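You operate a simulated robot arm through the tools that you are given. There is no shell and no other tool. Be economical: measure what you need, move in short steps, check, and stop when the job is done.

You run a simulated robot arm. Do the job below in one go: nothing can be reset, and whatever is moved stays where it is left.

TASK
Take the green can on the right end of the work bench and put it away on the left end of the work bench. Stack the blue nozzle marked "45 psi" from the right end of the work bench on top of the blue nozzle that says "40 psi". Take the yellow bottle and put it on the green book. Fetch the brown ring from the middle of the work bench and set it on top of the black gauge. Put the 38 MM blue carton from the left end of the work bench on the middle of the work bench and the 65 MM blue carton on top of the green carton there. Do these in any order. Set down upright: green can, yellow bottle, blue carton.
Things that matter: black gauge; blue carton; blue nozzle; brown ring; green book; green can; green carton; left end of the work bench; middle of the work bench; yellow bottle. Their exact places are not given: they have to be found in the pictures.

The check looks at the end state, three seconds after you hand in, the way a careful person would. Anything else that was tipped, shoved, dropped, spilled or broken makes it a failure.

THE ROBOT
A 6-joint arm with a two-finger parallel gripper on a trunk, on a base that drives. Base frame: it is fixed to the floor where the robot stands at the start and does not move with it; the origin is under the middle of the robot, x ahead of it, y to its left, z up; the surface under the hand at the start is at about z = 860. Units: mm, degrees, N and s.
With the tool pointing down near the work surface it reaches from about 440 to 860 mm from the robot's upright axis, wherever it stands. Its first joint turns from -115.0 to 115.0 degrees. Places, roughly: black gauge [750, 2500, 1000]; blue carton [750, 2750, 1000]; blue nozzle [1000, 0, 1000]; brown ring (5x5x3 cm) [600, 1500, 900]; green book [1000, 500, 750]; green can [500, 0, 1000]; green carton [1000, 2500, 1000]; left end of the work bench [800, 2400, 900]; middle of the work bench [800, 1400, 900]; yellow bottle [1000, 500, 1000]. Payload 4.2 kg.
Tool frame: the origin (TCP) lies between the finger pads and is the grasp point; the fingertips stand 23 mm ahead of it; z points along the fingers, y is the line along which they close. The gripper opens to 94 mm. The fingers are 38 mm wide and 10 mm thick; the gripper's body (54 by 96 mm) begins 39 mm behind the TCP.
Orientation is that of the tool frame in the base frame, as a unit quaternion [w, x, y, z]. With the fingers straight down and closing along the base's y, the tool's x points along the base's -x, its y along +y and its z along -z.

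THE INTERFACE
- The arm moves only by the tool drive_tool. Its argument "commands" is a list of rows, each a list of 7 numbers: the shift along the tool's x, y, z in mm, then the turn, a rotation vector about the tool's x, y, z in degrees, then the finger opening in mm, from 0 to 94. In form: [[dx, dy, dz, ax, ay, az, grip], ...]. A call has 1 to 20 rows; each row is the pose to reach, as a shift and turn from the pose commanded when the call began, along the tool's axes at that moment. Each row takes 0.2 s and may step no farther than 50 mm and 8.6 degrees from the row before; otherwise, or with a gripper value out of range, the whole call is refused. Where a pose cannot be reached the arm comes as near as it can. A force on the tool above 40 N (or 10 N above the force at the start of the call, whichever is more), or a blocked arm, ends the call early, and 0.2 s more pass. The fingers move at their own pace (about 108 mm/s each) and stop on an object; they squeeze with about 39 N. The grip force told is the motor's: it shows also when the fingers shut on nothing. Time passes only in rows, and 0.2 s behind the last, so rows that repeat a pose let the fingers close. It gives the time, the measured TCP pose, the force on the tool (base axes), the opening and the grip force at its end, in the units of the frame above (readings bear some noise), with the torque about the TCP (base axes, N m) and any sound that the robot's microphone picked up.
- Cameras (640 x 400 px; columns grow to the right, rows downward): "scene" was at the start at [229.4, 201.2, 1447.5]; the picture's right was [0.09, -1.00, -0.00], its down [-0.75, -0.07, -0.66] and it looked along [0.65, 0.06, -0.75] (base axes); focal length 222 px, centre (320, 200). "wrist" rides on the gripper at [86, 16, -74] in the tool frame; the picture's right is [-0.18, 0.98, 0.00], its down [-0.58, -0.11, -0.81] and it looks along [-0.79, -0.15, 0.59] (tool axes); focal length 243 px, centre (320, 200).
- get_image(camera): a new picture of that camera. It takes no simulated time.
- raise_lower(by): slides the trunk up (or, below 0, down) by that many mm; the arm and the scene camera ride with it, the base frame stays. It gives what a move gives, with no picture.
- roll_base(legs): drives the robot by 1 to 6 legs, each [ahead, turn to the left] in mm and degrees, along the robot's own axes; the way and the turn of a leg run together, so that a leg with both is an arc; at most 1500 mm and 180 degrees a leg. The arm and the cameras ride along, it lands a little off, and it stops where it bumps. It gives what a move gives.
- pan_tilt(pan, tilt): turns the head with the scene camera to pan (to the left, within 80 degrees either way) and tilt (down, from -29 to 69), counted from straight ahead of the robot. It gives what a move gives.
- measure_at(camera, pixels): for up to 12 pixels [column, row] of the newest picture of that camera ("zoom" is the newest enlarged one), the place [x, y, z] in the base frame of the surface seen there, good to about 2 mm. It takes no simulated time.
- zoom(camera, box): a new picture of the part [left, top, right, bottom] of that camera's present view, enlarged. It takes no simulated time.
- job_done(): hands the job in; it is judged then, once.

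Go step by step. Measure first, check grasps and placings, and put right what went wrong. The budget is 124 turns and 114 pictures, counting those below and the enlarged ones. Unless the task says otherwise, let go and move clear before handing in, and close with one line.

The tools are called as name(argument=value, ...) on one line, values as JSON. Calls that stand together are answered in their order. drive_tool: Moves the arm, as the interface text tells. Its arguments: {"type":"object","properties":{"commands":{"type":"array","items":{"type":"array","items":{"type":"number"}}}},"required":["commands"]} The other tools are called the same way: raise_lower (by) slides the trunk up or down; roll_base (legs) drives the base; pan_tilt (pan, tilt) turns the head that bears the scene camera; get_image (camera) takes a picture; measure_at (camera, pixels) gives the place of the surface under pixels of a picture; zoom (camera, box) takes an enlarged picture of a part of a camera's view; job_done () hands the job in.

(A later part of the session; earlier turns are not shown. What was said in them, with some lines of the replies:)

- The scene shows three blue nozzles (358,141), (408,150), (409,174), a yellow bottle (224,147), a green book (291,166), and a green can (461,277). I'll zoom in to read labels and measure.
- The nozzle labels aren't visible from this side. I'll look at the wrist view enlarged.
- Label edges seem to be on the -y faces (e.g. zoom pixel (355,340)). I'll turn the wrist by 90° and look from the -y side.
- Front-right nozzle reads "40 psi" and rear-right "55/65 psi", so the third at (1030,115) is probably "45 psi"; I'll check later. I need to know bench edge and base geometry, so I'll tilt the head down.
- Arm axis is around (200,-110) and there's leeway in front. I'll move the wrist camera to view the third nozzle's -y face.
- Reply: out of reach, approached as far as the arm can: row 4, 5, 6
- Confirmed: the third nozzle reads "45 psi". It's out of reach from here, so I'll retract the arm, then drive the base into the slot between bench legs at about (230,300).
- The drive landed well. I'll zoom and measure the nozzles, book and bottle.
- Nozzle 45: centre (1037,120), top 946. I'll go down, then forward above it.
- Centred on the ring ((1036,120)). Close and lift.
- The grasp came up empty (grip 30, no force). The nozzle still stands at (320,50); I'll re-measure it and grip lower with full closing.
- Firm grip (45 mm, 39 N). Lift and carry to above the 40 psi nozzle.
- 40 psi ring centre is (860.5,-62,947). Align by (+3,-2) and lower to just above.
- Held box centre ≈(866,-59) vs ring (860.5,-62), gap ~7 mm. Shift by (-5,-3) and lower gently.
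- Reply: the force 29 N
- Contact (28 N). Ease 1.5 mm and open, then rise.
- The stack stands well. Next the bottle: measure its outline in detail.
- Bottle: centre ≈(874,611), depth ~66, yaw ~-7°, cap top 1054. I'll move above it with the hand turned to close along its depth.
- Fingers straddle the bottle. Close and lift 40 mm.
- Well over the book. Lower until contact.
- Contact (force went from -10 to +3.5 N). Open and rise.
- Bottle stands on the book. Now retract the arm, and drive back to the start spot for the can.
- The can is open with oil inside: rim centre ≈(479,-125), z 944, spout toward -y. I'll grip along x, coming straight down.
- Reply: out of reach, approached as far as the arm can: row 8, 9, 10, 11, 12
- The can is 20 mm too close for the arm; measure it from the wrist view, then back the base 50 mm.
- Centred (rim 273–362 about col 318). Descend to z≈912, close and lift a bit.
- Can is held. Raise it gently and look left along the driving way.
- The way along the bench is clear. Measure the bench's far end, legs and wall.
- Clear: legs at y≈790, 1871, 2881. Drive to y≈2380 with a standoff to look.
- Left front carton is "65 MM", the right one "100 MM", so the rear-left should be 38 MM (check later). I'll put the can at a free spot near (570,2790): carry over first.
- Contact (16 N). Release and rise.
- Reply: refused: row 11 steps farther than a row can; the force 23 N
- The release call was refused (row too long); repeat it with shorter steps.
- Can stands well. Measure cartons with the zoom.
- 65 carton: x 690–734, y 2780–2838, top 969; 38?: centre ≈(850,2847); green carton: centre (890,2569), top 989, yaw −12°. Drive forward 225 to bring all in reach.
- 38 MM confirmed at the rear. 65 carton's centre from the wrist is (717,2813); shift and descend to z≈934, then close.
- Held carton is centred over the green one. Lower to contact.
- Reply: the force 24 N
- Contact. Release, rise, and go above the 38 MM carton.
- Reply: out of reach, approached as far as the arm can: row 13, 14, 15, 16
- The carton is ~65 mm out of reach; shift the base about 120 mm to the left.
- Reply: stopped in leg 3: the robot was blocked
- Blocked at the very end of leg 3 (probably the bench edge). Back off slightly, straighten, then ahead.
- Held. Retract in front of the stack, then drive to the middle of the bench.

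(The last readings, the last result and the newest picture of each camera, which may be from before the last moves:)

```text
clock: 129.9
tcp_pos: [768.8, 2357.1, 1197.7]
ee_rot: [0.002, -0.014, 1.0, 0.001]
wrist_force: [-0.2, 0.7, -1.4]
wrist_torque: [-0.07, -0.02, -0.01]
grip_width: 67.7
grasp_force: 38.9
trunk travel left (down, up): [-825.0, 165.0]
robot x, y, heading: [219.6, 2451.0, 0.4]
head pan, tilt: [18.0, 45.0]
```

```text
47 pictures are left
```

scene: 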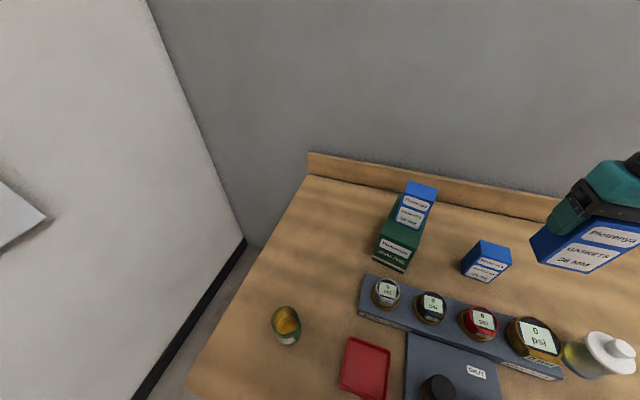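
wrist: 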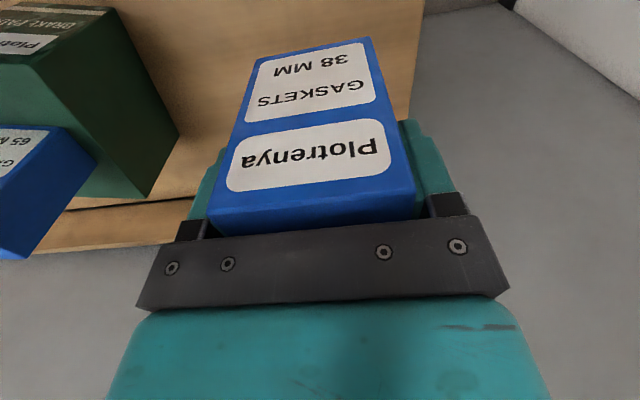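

roll_base(legs=[[-450, 0], [0, -90], [1119, 0], [0, 90], [320, 0]])

pan_tilt(pan=0, tilt=45)

get_image(camera="scene")

```text
clock: 147.5
tcp_pos: [640.1, 1146.8, 1198.1]
ee_rot: [0.001, 0.016, 1.0, 0.001]
wrist_force: [-0.1, 0.1, -1.0]
wrist_torque: [-0.03, -0.02, 0.01]
grip_width: 67.6
grasp_force: 39.1
trunk travel left (down, up): [-825.0, 165.0]
robot x, y, heading: [100.6, 1268.8, -2.9]
head pan, tilt: [18.0, 45.0]
```

```text
clock: 148.3
tcp_pos: [641.1, 1147.9, 1198.5]
ee_rot: [0.001, 0.016, 1.0, 0.0]
wrist_force: [-0.6, -1.2, -2.0]
wrist_torque: [-0.01, 0.0, 0.03]
grip_width: 67.5
grasp_force: 39.2
trunk travel left (down, up): [-825.0, 165.0]
robot x, y, heading: [99.8, 1269.4, -3.0]
head pan, tilt: [0.0, 45.0]
```

```text
46 pictures are left
```

scene: 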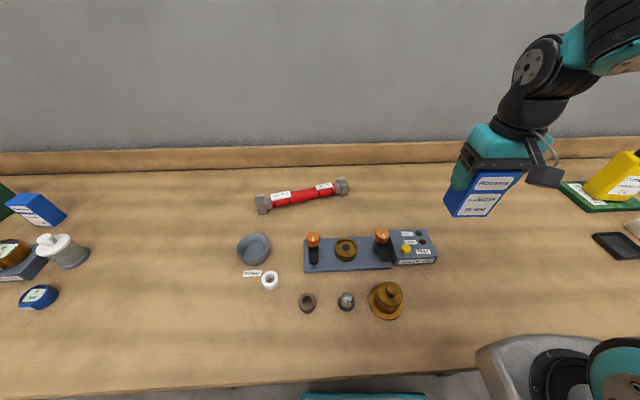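

measure_at(camera="scene", pixels=[[210, 330], [340, 340], [450, 300], [200, 210], [420, 200], [307, 296], [299, 302], [316, 302], [307, 310], [346, 300], [385, 300]])

zoom(camera="scene", box=[220, 220, 440, 340])

```text
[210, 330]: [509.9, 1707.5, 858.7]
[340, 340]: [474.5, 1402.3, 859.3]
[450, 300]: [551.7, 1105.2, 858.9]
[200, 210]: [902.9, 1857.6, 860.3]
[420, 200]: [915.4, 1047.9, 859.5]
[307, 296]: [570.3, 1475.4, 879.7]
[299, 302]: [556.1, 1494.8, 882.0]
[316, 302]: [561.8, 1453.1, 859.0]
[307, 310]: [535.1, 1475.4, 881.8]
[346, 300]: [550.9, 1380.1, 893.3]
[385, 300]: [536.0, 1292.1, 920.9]
```

```text
2.91 times, centred on (330, 280) of scene
```

zoom: 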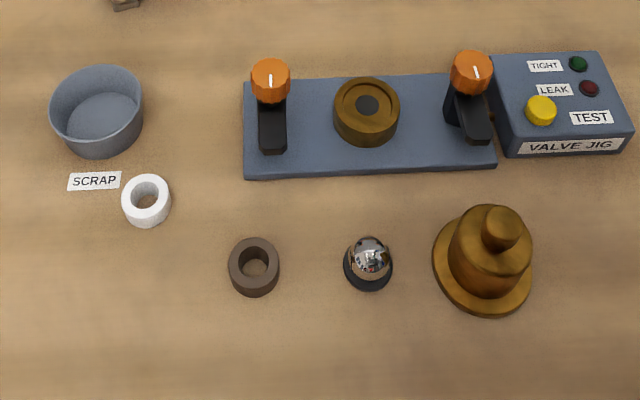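

Brown ring is at about (552,1475). Free spot for the 38 carton: around (820,1125). Move there and lower.

drive_tool(commands=[[-45, -4, 0, 0, 0, 0, 0], [-90, -9, 0, 0, 0, 0, 0], [-135, -13, 0, 0, 0, 0, 0], [-180, -17, 0, 0, 0, 0, 0], [-180, -17, 45, 0, 0, 0, 0], [-180, -17, 90, 0, 0, 0, 0], [-180, -17, 135, 0, 0, 0, 0], [-180, -17, 175, 0, 0, 0, 0], [-180, -17, 215, 0, 0, 0, 0], [-180, -17, 240, 0, 0, 0, 0], [-180, -17, 255, 0, 0, 0, 0]])

get_image(camera="scene")

```text
clock: 150.7
tcp_pos: [821.4, 1123.0, 942.1]
ee_rot: [0.001, 0.017, 1.0, 0.001]
wrist_force: [0.3, -0.6, -1.1]
wrist_torque: [0.01, 0.02, 0.0]
grip_width: 67.7
grasp_force: 39.2
trunk travel left (down, up): [-825.0, 165.0]
robot x, y, heading: [98.0, 1271.4, -2.9]
head pan, tilt: [0.0, 45.0]
```

```text
44 pictures are left
```

scene: 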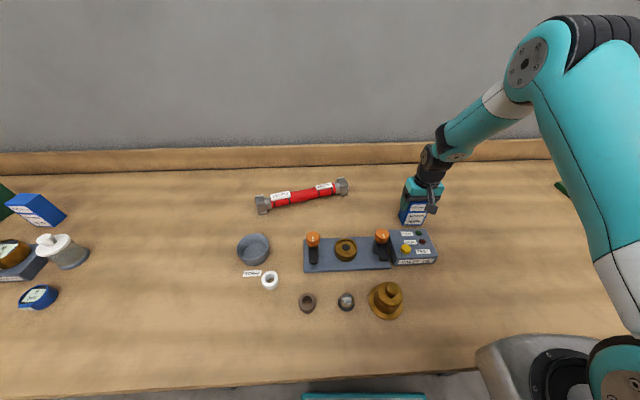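

drive_tool(commands=[[0, 0, 3, 0, 0, 0, 0], [0, 0, 5, 0, 0, 0, 0], [0, 0, 6.5, 0, 0, 0, 0], [0, 0, 8, 0, 0, 0, 0], [0, 0, 9, 0, 0, 0, 0]])

```text
clock: 151.9
tcp_pos: [820.9, 1124.3, 936.7]
ee_rot: [0.006, 0.016, 1.0, 0.001]
wrist_force: [-0.7, -4.0, 33.9]
wrist_torque: [-0.38, -0.11, 0.07]
grip_width: 67.8
grasp_force: 39.2
trunk travel left (down, up): [-825.0, 165.0]
robot x, y, heading: [97.9, 1272.7, -2.6]
head pan, tilt: [0.0, 45.0]
```

Contact. Release, rise, move above the ring.

drive_tool(commands=[[0, 0, -2, 0, 0, 0, 0], [0, 0, -2, 0, 0, 0, 70], [0, 0, -2, 0, 0, 0, 78], [0, 0, -2, 0, 0, 0, 92], [0, 0, -2, 0, 0, 0, 92], [0, 0, -45, 0, 0, 0, 92], [0, 0, -90, 0, 0, 0, 92], [0, 0, -135, 0, 0, 0, 92], [0, 0, -180, 0, 0, 0, 92], [28, 34, -200, 0, 0, 0, 92], [56, 68, -200, 0, 0, 0, 92], [84, 102, -200, 0, 0, 0, 92], [112, 136, -200, 0, 0, 0, 92], [140, 170, -200, 0, 0, 0, 92], [168, 204, -190, 0, 0, 0, 92], [196, 238, -180, 0, 0, 0, 92], [224, 272, -160, 0, 0, 0, 92], [252, 306, -140, 0, 0, 0, 92], [280, 340, -125, 0, 0, 0, 92], [280, 342, -110, 0, 0, 0, 92]])

get_image(camera="wrist")

get_image(camera="scene")

```text
clock: 156.1
tcp_pos: [552.8, 1479.0, 1044.7]
ee_rot: [0.002, 0.017, 1.0, 0.001]
wrist_force: [-0.6, -0.6, 0.7]
wrist_torque: [0.0, 0.01, 0.02]
grip_width: 91.9
grasp_force: 0.0
trunk travel left (down, up): [-825.0, 165.0]
robot x, y, heading: [101.9, 1269.8, -2.9]
head pan, tilt: [0.0, 45.0]
```

```text
43 pictures are left
```

wrist: 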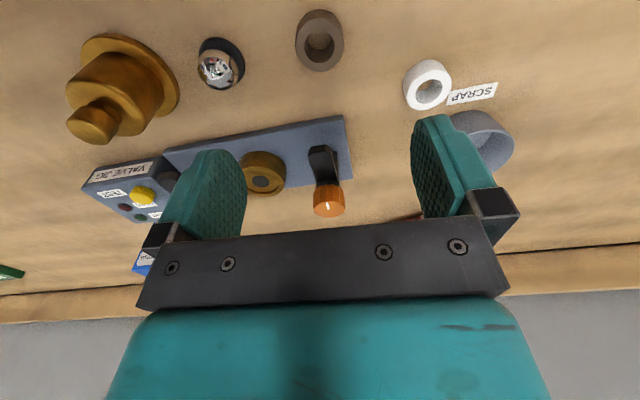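

```text
42 pictures are left
```

scene: 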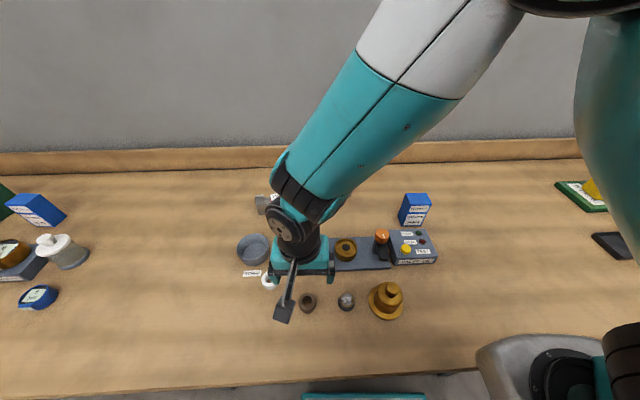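

measure_at(camera="wrist", pixels=[[296, 40], [343, 38], [320, 12], [319, 70], [405, 85], [452, 78], [243, 68], [330, 215], [310, 150]])

zoom(camera="wrist", box=[270, 0, 370, 90])

```text
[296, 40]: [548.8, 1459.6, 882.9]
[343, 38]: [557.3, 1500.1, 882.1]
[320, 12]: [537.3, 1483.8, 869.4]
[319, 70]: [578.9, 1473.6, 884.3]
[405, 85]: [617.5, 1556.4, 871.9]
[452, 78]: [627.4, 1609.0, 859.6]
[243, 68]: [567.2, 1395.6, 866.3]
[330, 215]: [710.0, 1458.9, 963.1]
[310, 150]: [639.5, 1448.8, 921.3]
```

```text
4.44 times, centred on (320, 45) of wrist
```

zoom: 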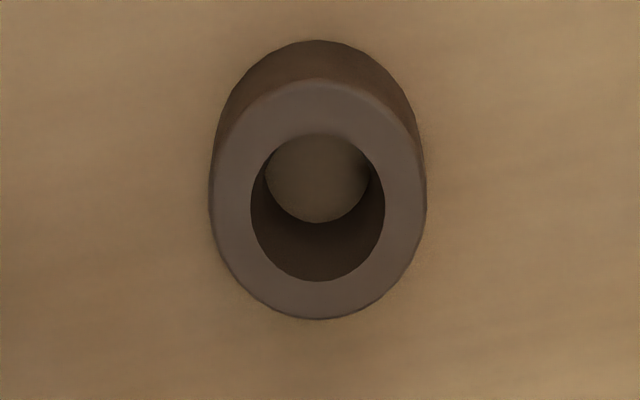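

measure_at(camera="zoom", pixels=[[318, 90], [318, 312], [214, 200], [422, 195], [318, 128], [318, 285]])

```text
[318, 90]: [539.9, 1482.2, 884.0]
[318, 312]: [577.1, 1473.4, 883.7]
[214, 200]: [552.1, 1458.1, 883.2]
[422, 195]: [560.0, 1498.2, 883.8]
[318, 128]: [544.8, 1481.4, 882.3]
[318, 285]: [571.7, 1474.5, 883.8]
```

drive_tool(commands=[[-5, -1, 40, 0, 0, 0, 75], [-5, -1, 80, 0, 0, 0, 75], [-5, -1, 120, 0, 0, 0, 75], [-5, -1, 145, 0, 0, 0, 75], [-5, -1, 155, 0, 0, 0, 75], [-5, -1, 157, 0, 0, 0, 60], [-5, -1, 157, 0, 0, 0, 0], [-5, -1, 157, 0, 0, 0, 0], [-5, -1, 157, 0, 0, 0, 0], [-5, -1, 150, 0, 0, 0, 0], [-5, -1, 130, 0, 0, 0, 0]])

get_image(camera="wrist")

```text
clock: 158.5
tcp_pos: [556.9, 1474.0, 914.4]
ee_rot: [0.0, 0.016, 1.0, 0.001]
wrist_force: [0.7, 0.0, -0.7]
wrist_torque: [0.02, 0.02, 0.0]
grip_width: 42.3
grasp_force: 39.6
trunk travel left (down, up): [-825.0, 165.0]
robot x, y, heading: [100.2, 1268.8, -3.0]
head pan, tilt: [0.0, 45.0]
```

```text
40 pictures are left
```

wrist: 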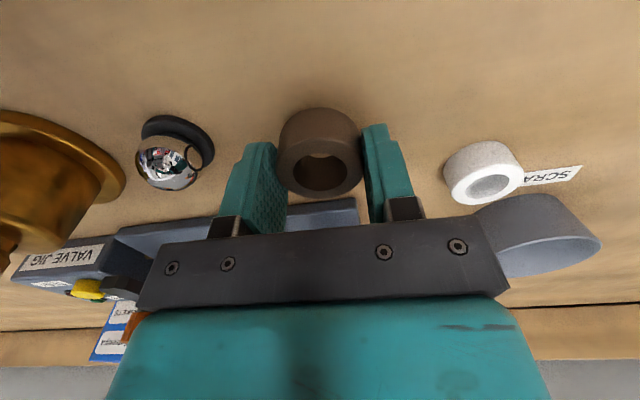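

Ring held (42 mm). Lift, retract, and drive to the left end.

drive_tool(commands=[[0, 0, -45, 0, 0, 0, 0], [0, 0, -90, 0, 0, 0, 0], [0, 0, -135, 0, 0, 0, 0], [0, 0, -180, 0, 0, 0, 0], [0, 0, -225, 0, 0, 0, 0], [-20, -35, -250, 0, 0, 0, 0], [-45, -70, -270, 0, 0, 0, 0], [-70, -105, -280, 0, 0, 0, 0], [-95, -140, -280, 0, 0, 0, 0], [-120, -175, -280, 0, 0, 0, 0]])

roll_base(legs=[[-330, 0], [0, 93], [1066, 0], [0, -90], [400, 0]])

pan_tilt(pan=10, tilt=50)

get_image(camera="scene")

```text
clock: 160.7
tcp_pos: [670.0, 1294.0, 1189.6]
ee_rot: [0.0, 0.017, 1.0, 0.001]
wrist_force: [-0.8, -0.5, -0.6]
wrist_torque: [-0.03, -0.03, 0.02]
grip_width: 42.4
grasp_force: 39.7
trunk travel left (down, up): [-825.0, 165.0]
robot x, y, heading: [98.8, 1271.1, -2.8]
head pan, tilt: [0.0, 45.0]
```

```text
clock: 177.9
tcp_pos: [728.4, 2365.8, 1191.3]
ee_rot: [0.0, 0.011, 1.0, 0.0]
wrist_force: [0.2, 0.3, -0.6]
wrist_torque: [0.01, -0.01, 0.02]
grip_width: 42.3
grasp_force: 39.2
trunk travel left (down, up): [-825.0, 165.0]
robot x, y, heading: [155.3, 2333.4, -2.3]
head pan, tilt: [0.0, 45.0]
```

```text
clock: 178.7
tcp_pos: [727.5, 2364.4, 1190.5]
ee_rot: [0.001, 0.01, 1.0, 0.001]
wrist_force: [0.5, -0.3, 0.1]
wrist_torque: [0.02, 0.0, 0.02]
grip_width: 42.2
grasp_force: 39.3
trunk travel left (down, up): [-825.0, 165.0]
robot x, y, heading: [154.7, 2333.3, -2.1]
head pan, tilt: [10.0, 50.0]
```

```text
39 pictures are left
```

scene: 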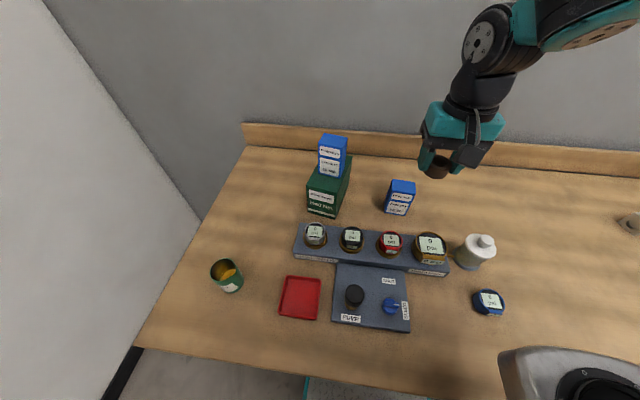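

zoom(camera="scene", box=[290, 210, 420, 280])

measure_at(camera="scene", pixels=[[351, 228], [342, 236], [361, 236], [351, 246], [351, 236], [314, 232], [390, 242]])

```text
4.92 times, centred on (355, 245) of scene
```

zoom: 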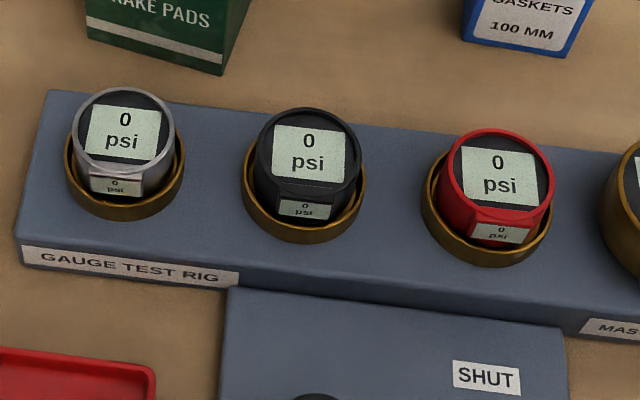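

```text
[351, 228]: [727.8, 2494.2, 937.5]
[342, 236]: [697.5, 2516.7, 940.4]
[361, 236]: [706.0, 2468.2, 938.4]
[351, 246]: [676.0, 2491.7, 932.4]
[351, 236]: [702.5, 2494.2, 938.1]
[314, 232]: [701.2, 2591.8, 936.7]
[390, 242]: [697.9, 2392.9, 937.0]
```

Black gauge: centre ≈(702,2493), top ≈939. Move above and check from the wrist.

drive_tool(commands=[[9, 43, 0, 0, 0, 0, 0], [18, 86, 0, 0, 0, 0, 0], [27, 128, 0, 0, 0, 0, 0], [27, 128, 45, 0, 0, 0, 0], [27, 128, 90, 0, 0, 0, 0], [27, 128, 130, 0, 0, 0, 0], [27, 128, 160, 0, 0, 0, 0]])

get_image(camera="wrist")

zoom(camera="scene", box=[300, 150, 420, 270])

```text
clock: 180.3
tcp_pos: [701.8, 2495.3, 1029.5]
ee_rot: [0.002, 0.012, 1.0, 0.002]
wrist_force: [-0.7, -0.3, 0.5]
wrist_torque: [0.03, 0.0, 0.0]
grip_width: 42.2
grasp_force: 38.8
trunk travel left (down, up): [-825.0, 165.0]
robot x, y, heading: [158.1, 2337.3, -2.6]
head pan, tilt: [10.0, 50.0]
```

```text
37 pictures are left
```

wrist: 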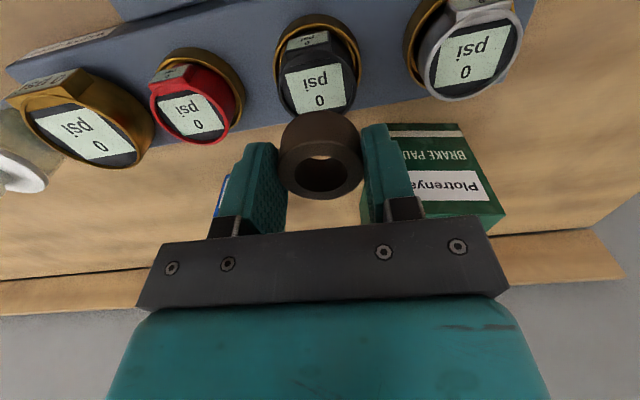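

```text
3.33 times, centred on (360, 210) of scene
```

zoom: 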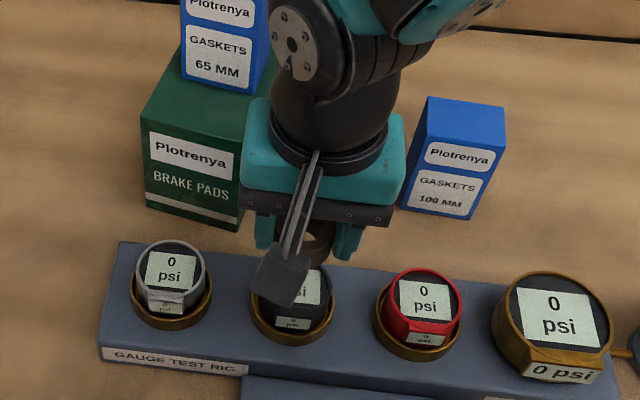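

measure_at(camera="wrist", pixels=[[281, 88], [355, 78], [318, 46], [298, 105], [318, 85]])

zoom(camera="wrist", box=[240, 0, 400, 220])

```text
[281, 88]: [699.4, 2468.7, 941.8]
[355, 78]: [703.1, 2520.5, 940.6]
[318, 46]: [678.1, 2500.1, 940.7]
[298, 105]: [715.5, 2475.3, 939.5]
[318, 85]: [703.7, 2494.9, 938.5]
```

```text
1.82 times, centred on (320, 110) of wrist
```

zoom: 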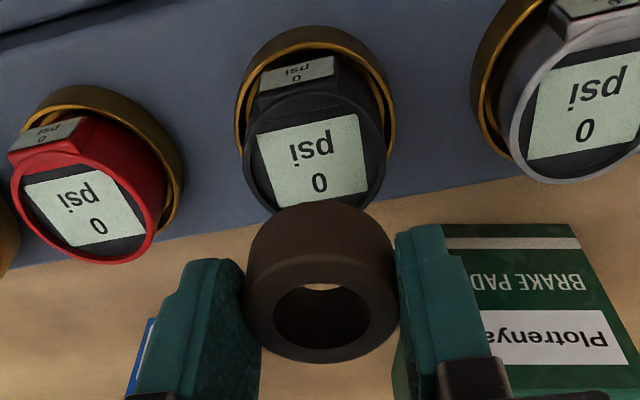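

Well aligned. Lower to contact.

drive_tool(commands=[[0, 0, 35, 0, 0, 0, 0], [0, 0, 52, 0, 0, 0, 0], [0, 0, 57, 0, 0, 0, 0], [0, 0, 59, 0, 0, 0, 0], [0, 0, 61, 0, 0, 0, 0], [0, 0, 62.5, 0, 0, 0, 0]])

zoom(camera="wrist", box=[240, 0, 400, 220])

```text
clock: 181.8
tcp_pos: [702.9, 2495.6, 970.0]
ee_rot: [0.003, 0.011, 1.0, 0.002]
wrist_force: [-5.5, -4.8, 23.2]
wrist_torque: [-0.43, 0.17, -0.06]
grip_width: 42.3
grasp_force: 38.9
trunk travel left (down, up): [-825.0, 165.0]
robot x, y, heading: [152.5, 2336.5, -2.0]
head pan, tilt: [10.0, 50.0]
stopped in row 6: the force on the tool passed its limit at 41 N (the readings are from after the stop); the commanded pose is now the measured one
```

```text
1.82 times, centred on (320, 110) of wrist
```

zoom: 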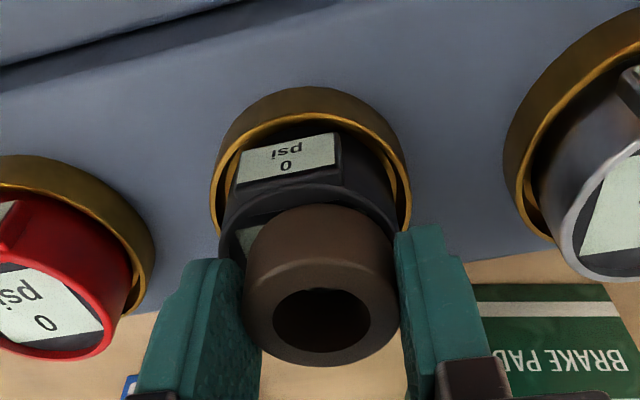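

Contact. Ring is ~3 mm off toward +y; lift slightly, recentre, touch down, release.

drive_tool(commands=[[0, 0, -4, 0, 0, 0, 0], [0, -3, -4, 0, 0, 0, 0], [0, -3, -1.5, 0, 0, 0, 0], [0, -3, -0.5, 0, 0, 0, 0]])

zoom(camera="wrist", box=[240, 0, 400, 220])

```text
clock: 182.8
tcp_pos: [702.7, 2493.0, 970.2]
ee_rot: [0.002, 0.011, 1.0, 0.002]
wrist_force: [-2.2, -0.5, 11.8]
wrist_torque: [-0.16, 0.06, -0.01]
grip_width: 42.3
grasp_force: 39.2
trunk travel left (down, up): [-825.0, 165.0]
robot x, y, heading: [159.7, 2337.9, -2.1]
head pan, tilt: [10.0, 50.0]
```

```text
1.82 times, centred on (320, 110) of wrist
```

zoom: 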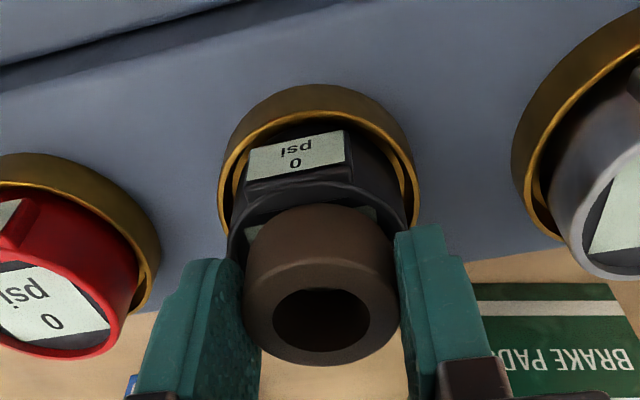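

Centred, in contact. Release and rise.

drive_tool(commands=[[0, 0, 0, 0, 0, 0, 43], [0, 0, 0, 0, 0, 0, 46], [0, 0, 0, 0, 0, 0, 56], [0, 0, 0, 0, 0, 0, 64], [0, 0, -20, 0, 0, 0, 64], [0, 0, -60, 0, 0, 0, 64], [0, 0, -105, 0, 0, 0, 64], [0, 0, -150, 0, 0, 0, 64], [0, -45, -190, 0, 0, 0, 64], [0, -90, -220, 0, 0, 0, 64], [0, -135, -220, 0, 0, 0, 64]])

get_image(camera="scene")

zoom(camera="scene", box=[280, 120, 430, 280])

```text
refused: row 9 steps farther than a row can; nothing moved
```

```text
32 pictures are left
```

scene: 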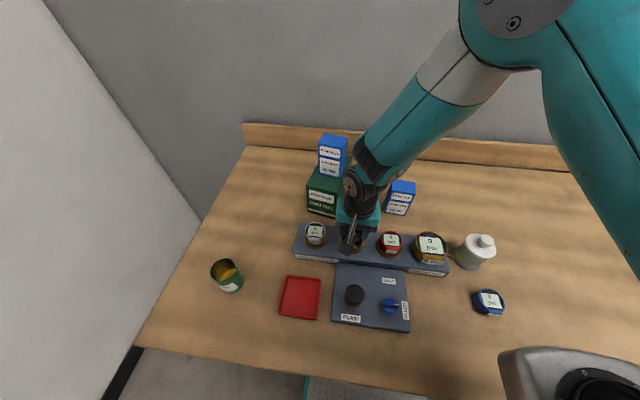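

```text
2.50 times, centred on (355, 200) of scene
```

zoom: 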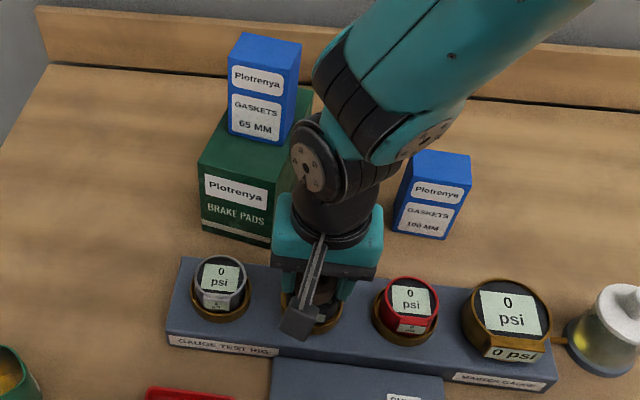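

Refused for a long row; repeat with smaller steps.

drive_tool(commands=[[0, 0, 0, 0, 0, 0, 43], [0, 0, 0, 0, 0, 0, 46], [0, 0, 0, 0, 0, 0, 56], [0, 0, 0, 0, 0, 0, 64], [0, 0, -20, 0, 0, 0, 64], [0, 0, -60, 0, 0, 0, 64], [0, 0, -105, 0, 0, 0, 64], [0, 0, -150, 0, 0, 0, 64], [0, -30, -185, 0, 0, 0, 64], [0, -65, -215, 0, 0, 0, 64], [0, -110, -225, 0, 0, 0, 64], [0, -155, -225, 0, 0, 0, 64]])

zoom(camera="scene", box=[280, 120, 430, 280])

```text
clock: 185.4
tcp_pos: [701.4, 2340.8, 1195.5]
ee_rot: [0.002, 0.011, 1.0, 0.001]
wrist_force: [-0.3, 1.0, 1.4]
wrist_torque: [-0.03, 0.03, -0.02]
grip_width: 64.1
grasp_force: 0.0
trunk travel left (down, up): [-825.0, 165.0]
robot x, y, heading: [158.7, 2337.8, -2.2]
head pan, tilt: [10.0, 50.0]
```

```text
2.50 times, centred on (355, 200) of scene
```

zoom: 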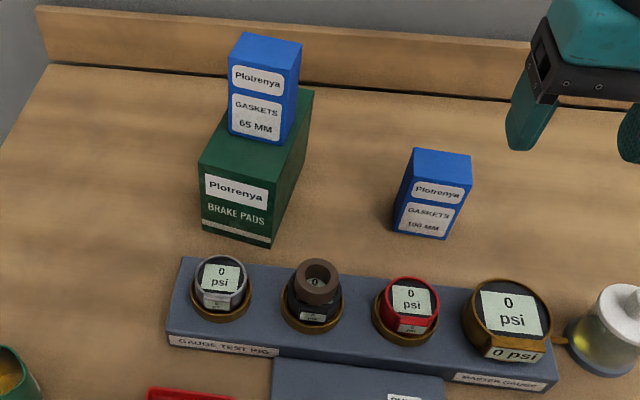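

The ring sits on the black gauge. A last look along the bench to verify the 38 carton, bottle and nozzle stack.

pan_tilt(pan=-72, tilt=25)

get_image(camera="scene")

```text
clock: 187.0
tcp_pos: [699.9, 2339.9, 1195.1]
ee_rot: [0.002, 0.011, 1.0, 0.001]
wrist_force: [0.2, 0.3, 0.2]
wrist_torque: [0.0, -0.02, -0.01]
grip_width: 64.1
grasp_force: 0.1
trunk travel left (down, up): [-825.0, 165.0]
robot x, y, heading: [158.8, 2336.1, -2.0]
head pan, tilt: [-72.0, 25.0]
```

```text
29 pictures are left
```

scene: 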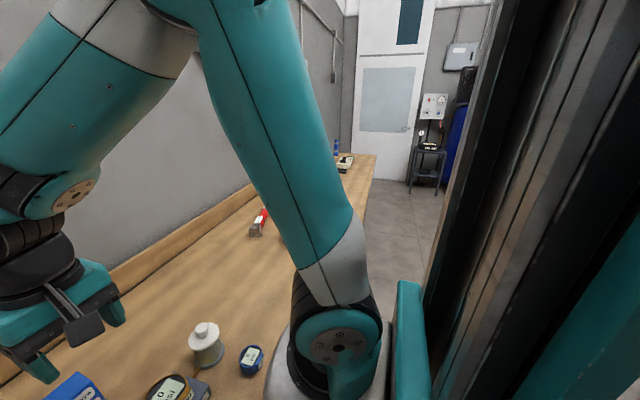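

The nozzle stack is still standing at (336,147), and the rest was checked as I placed it, so I'm handing in.

job_done()

```text
The job is handed in.
```

All five placements are finished and handed in. I saw each one standing after release. In the last look along the bench, the arm hid the bottle and the 38 MM carton, so those two weren't re-checked.
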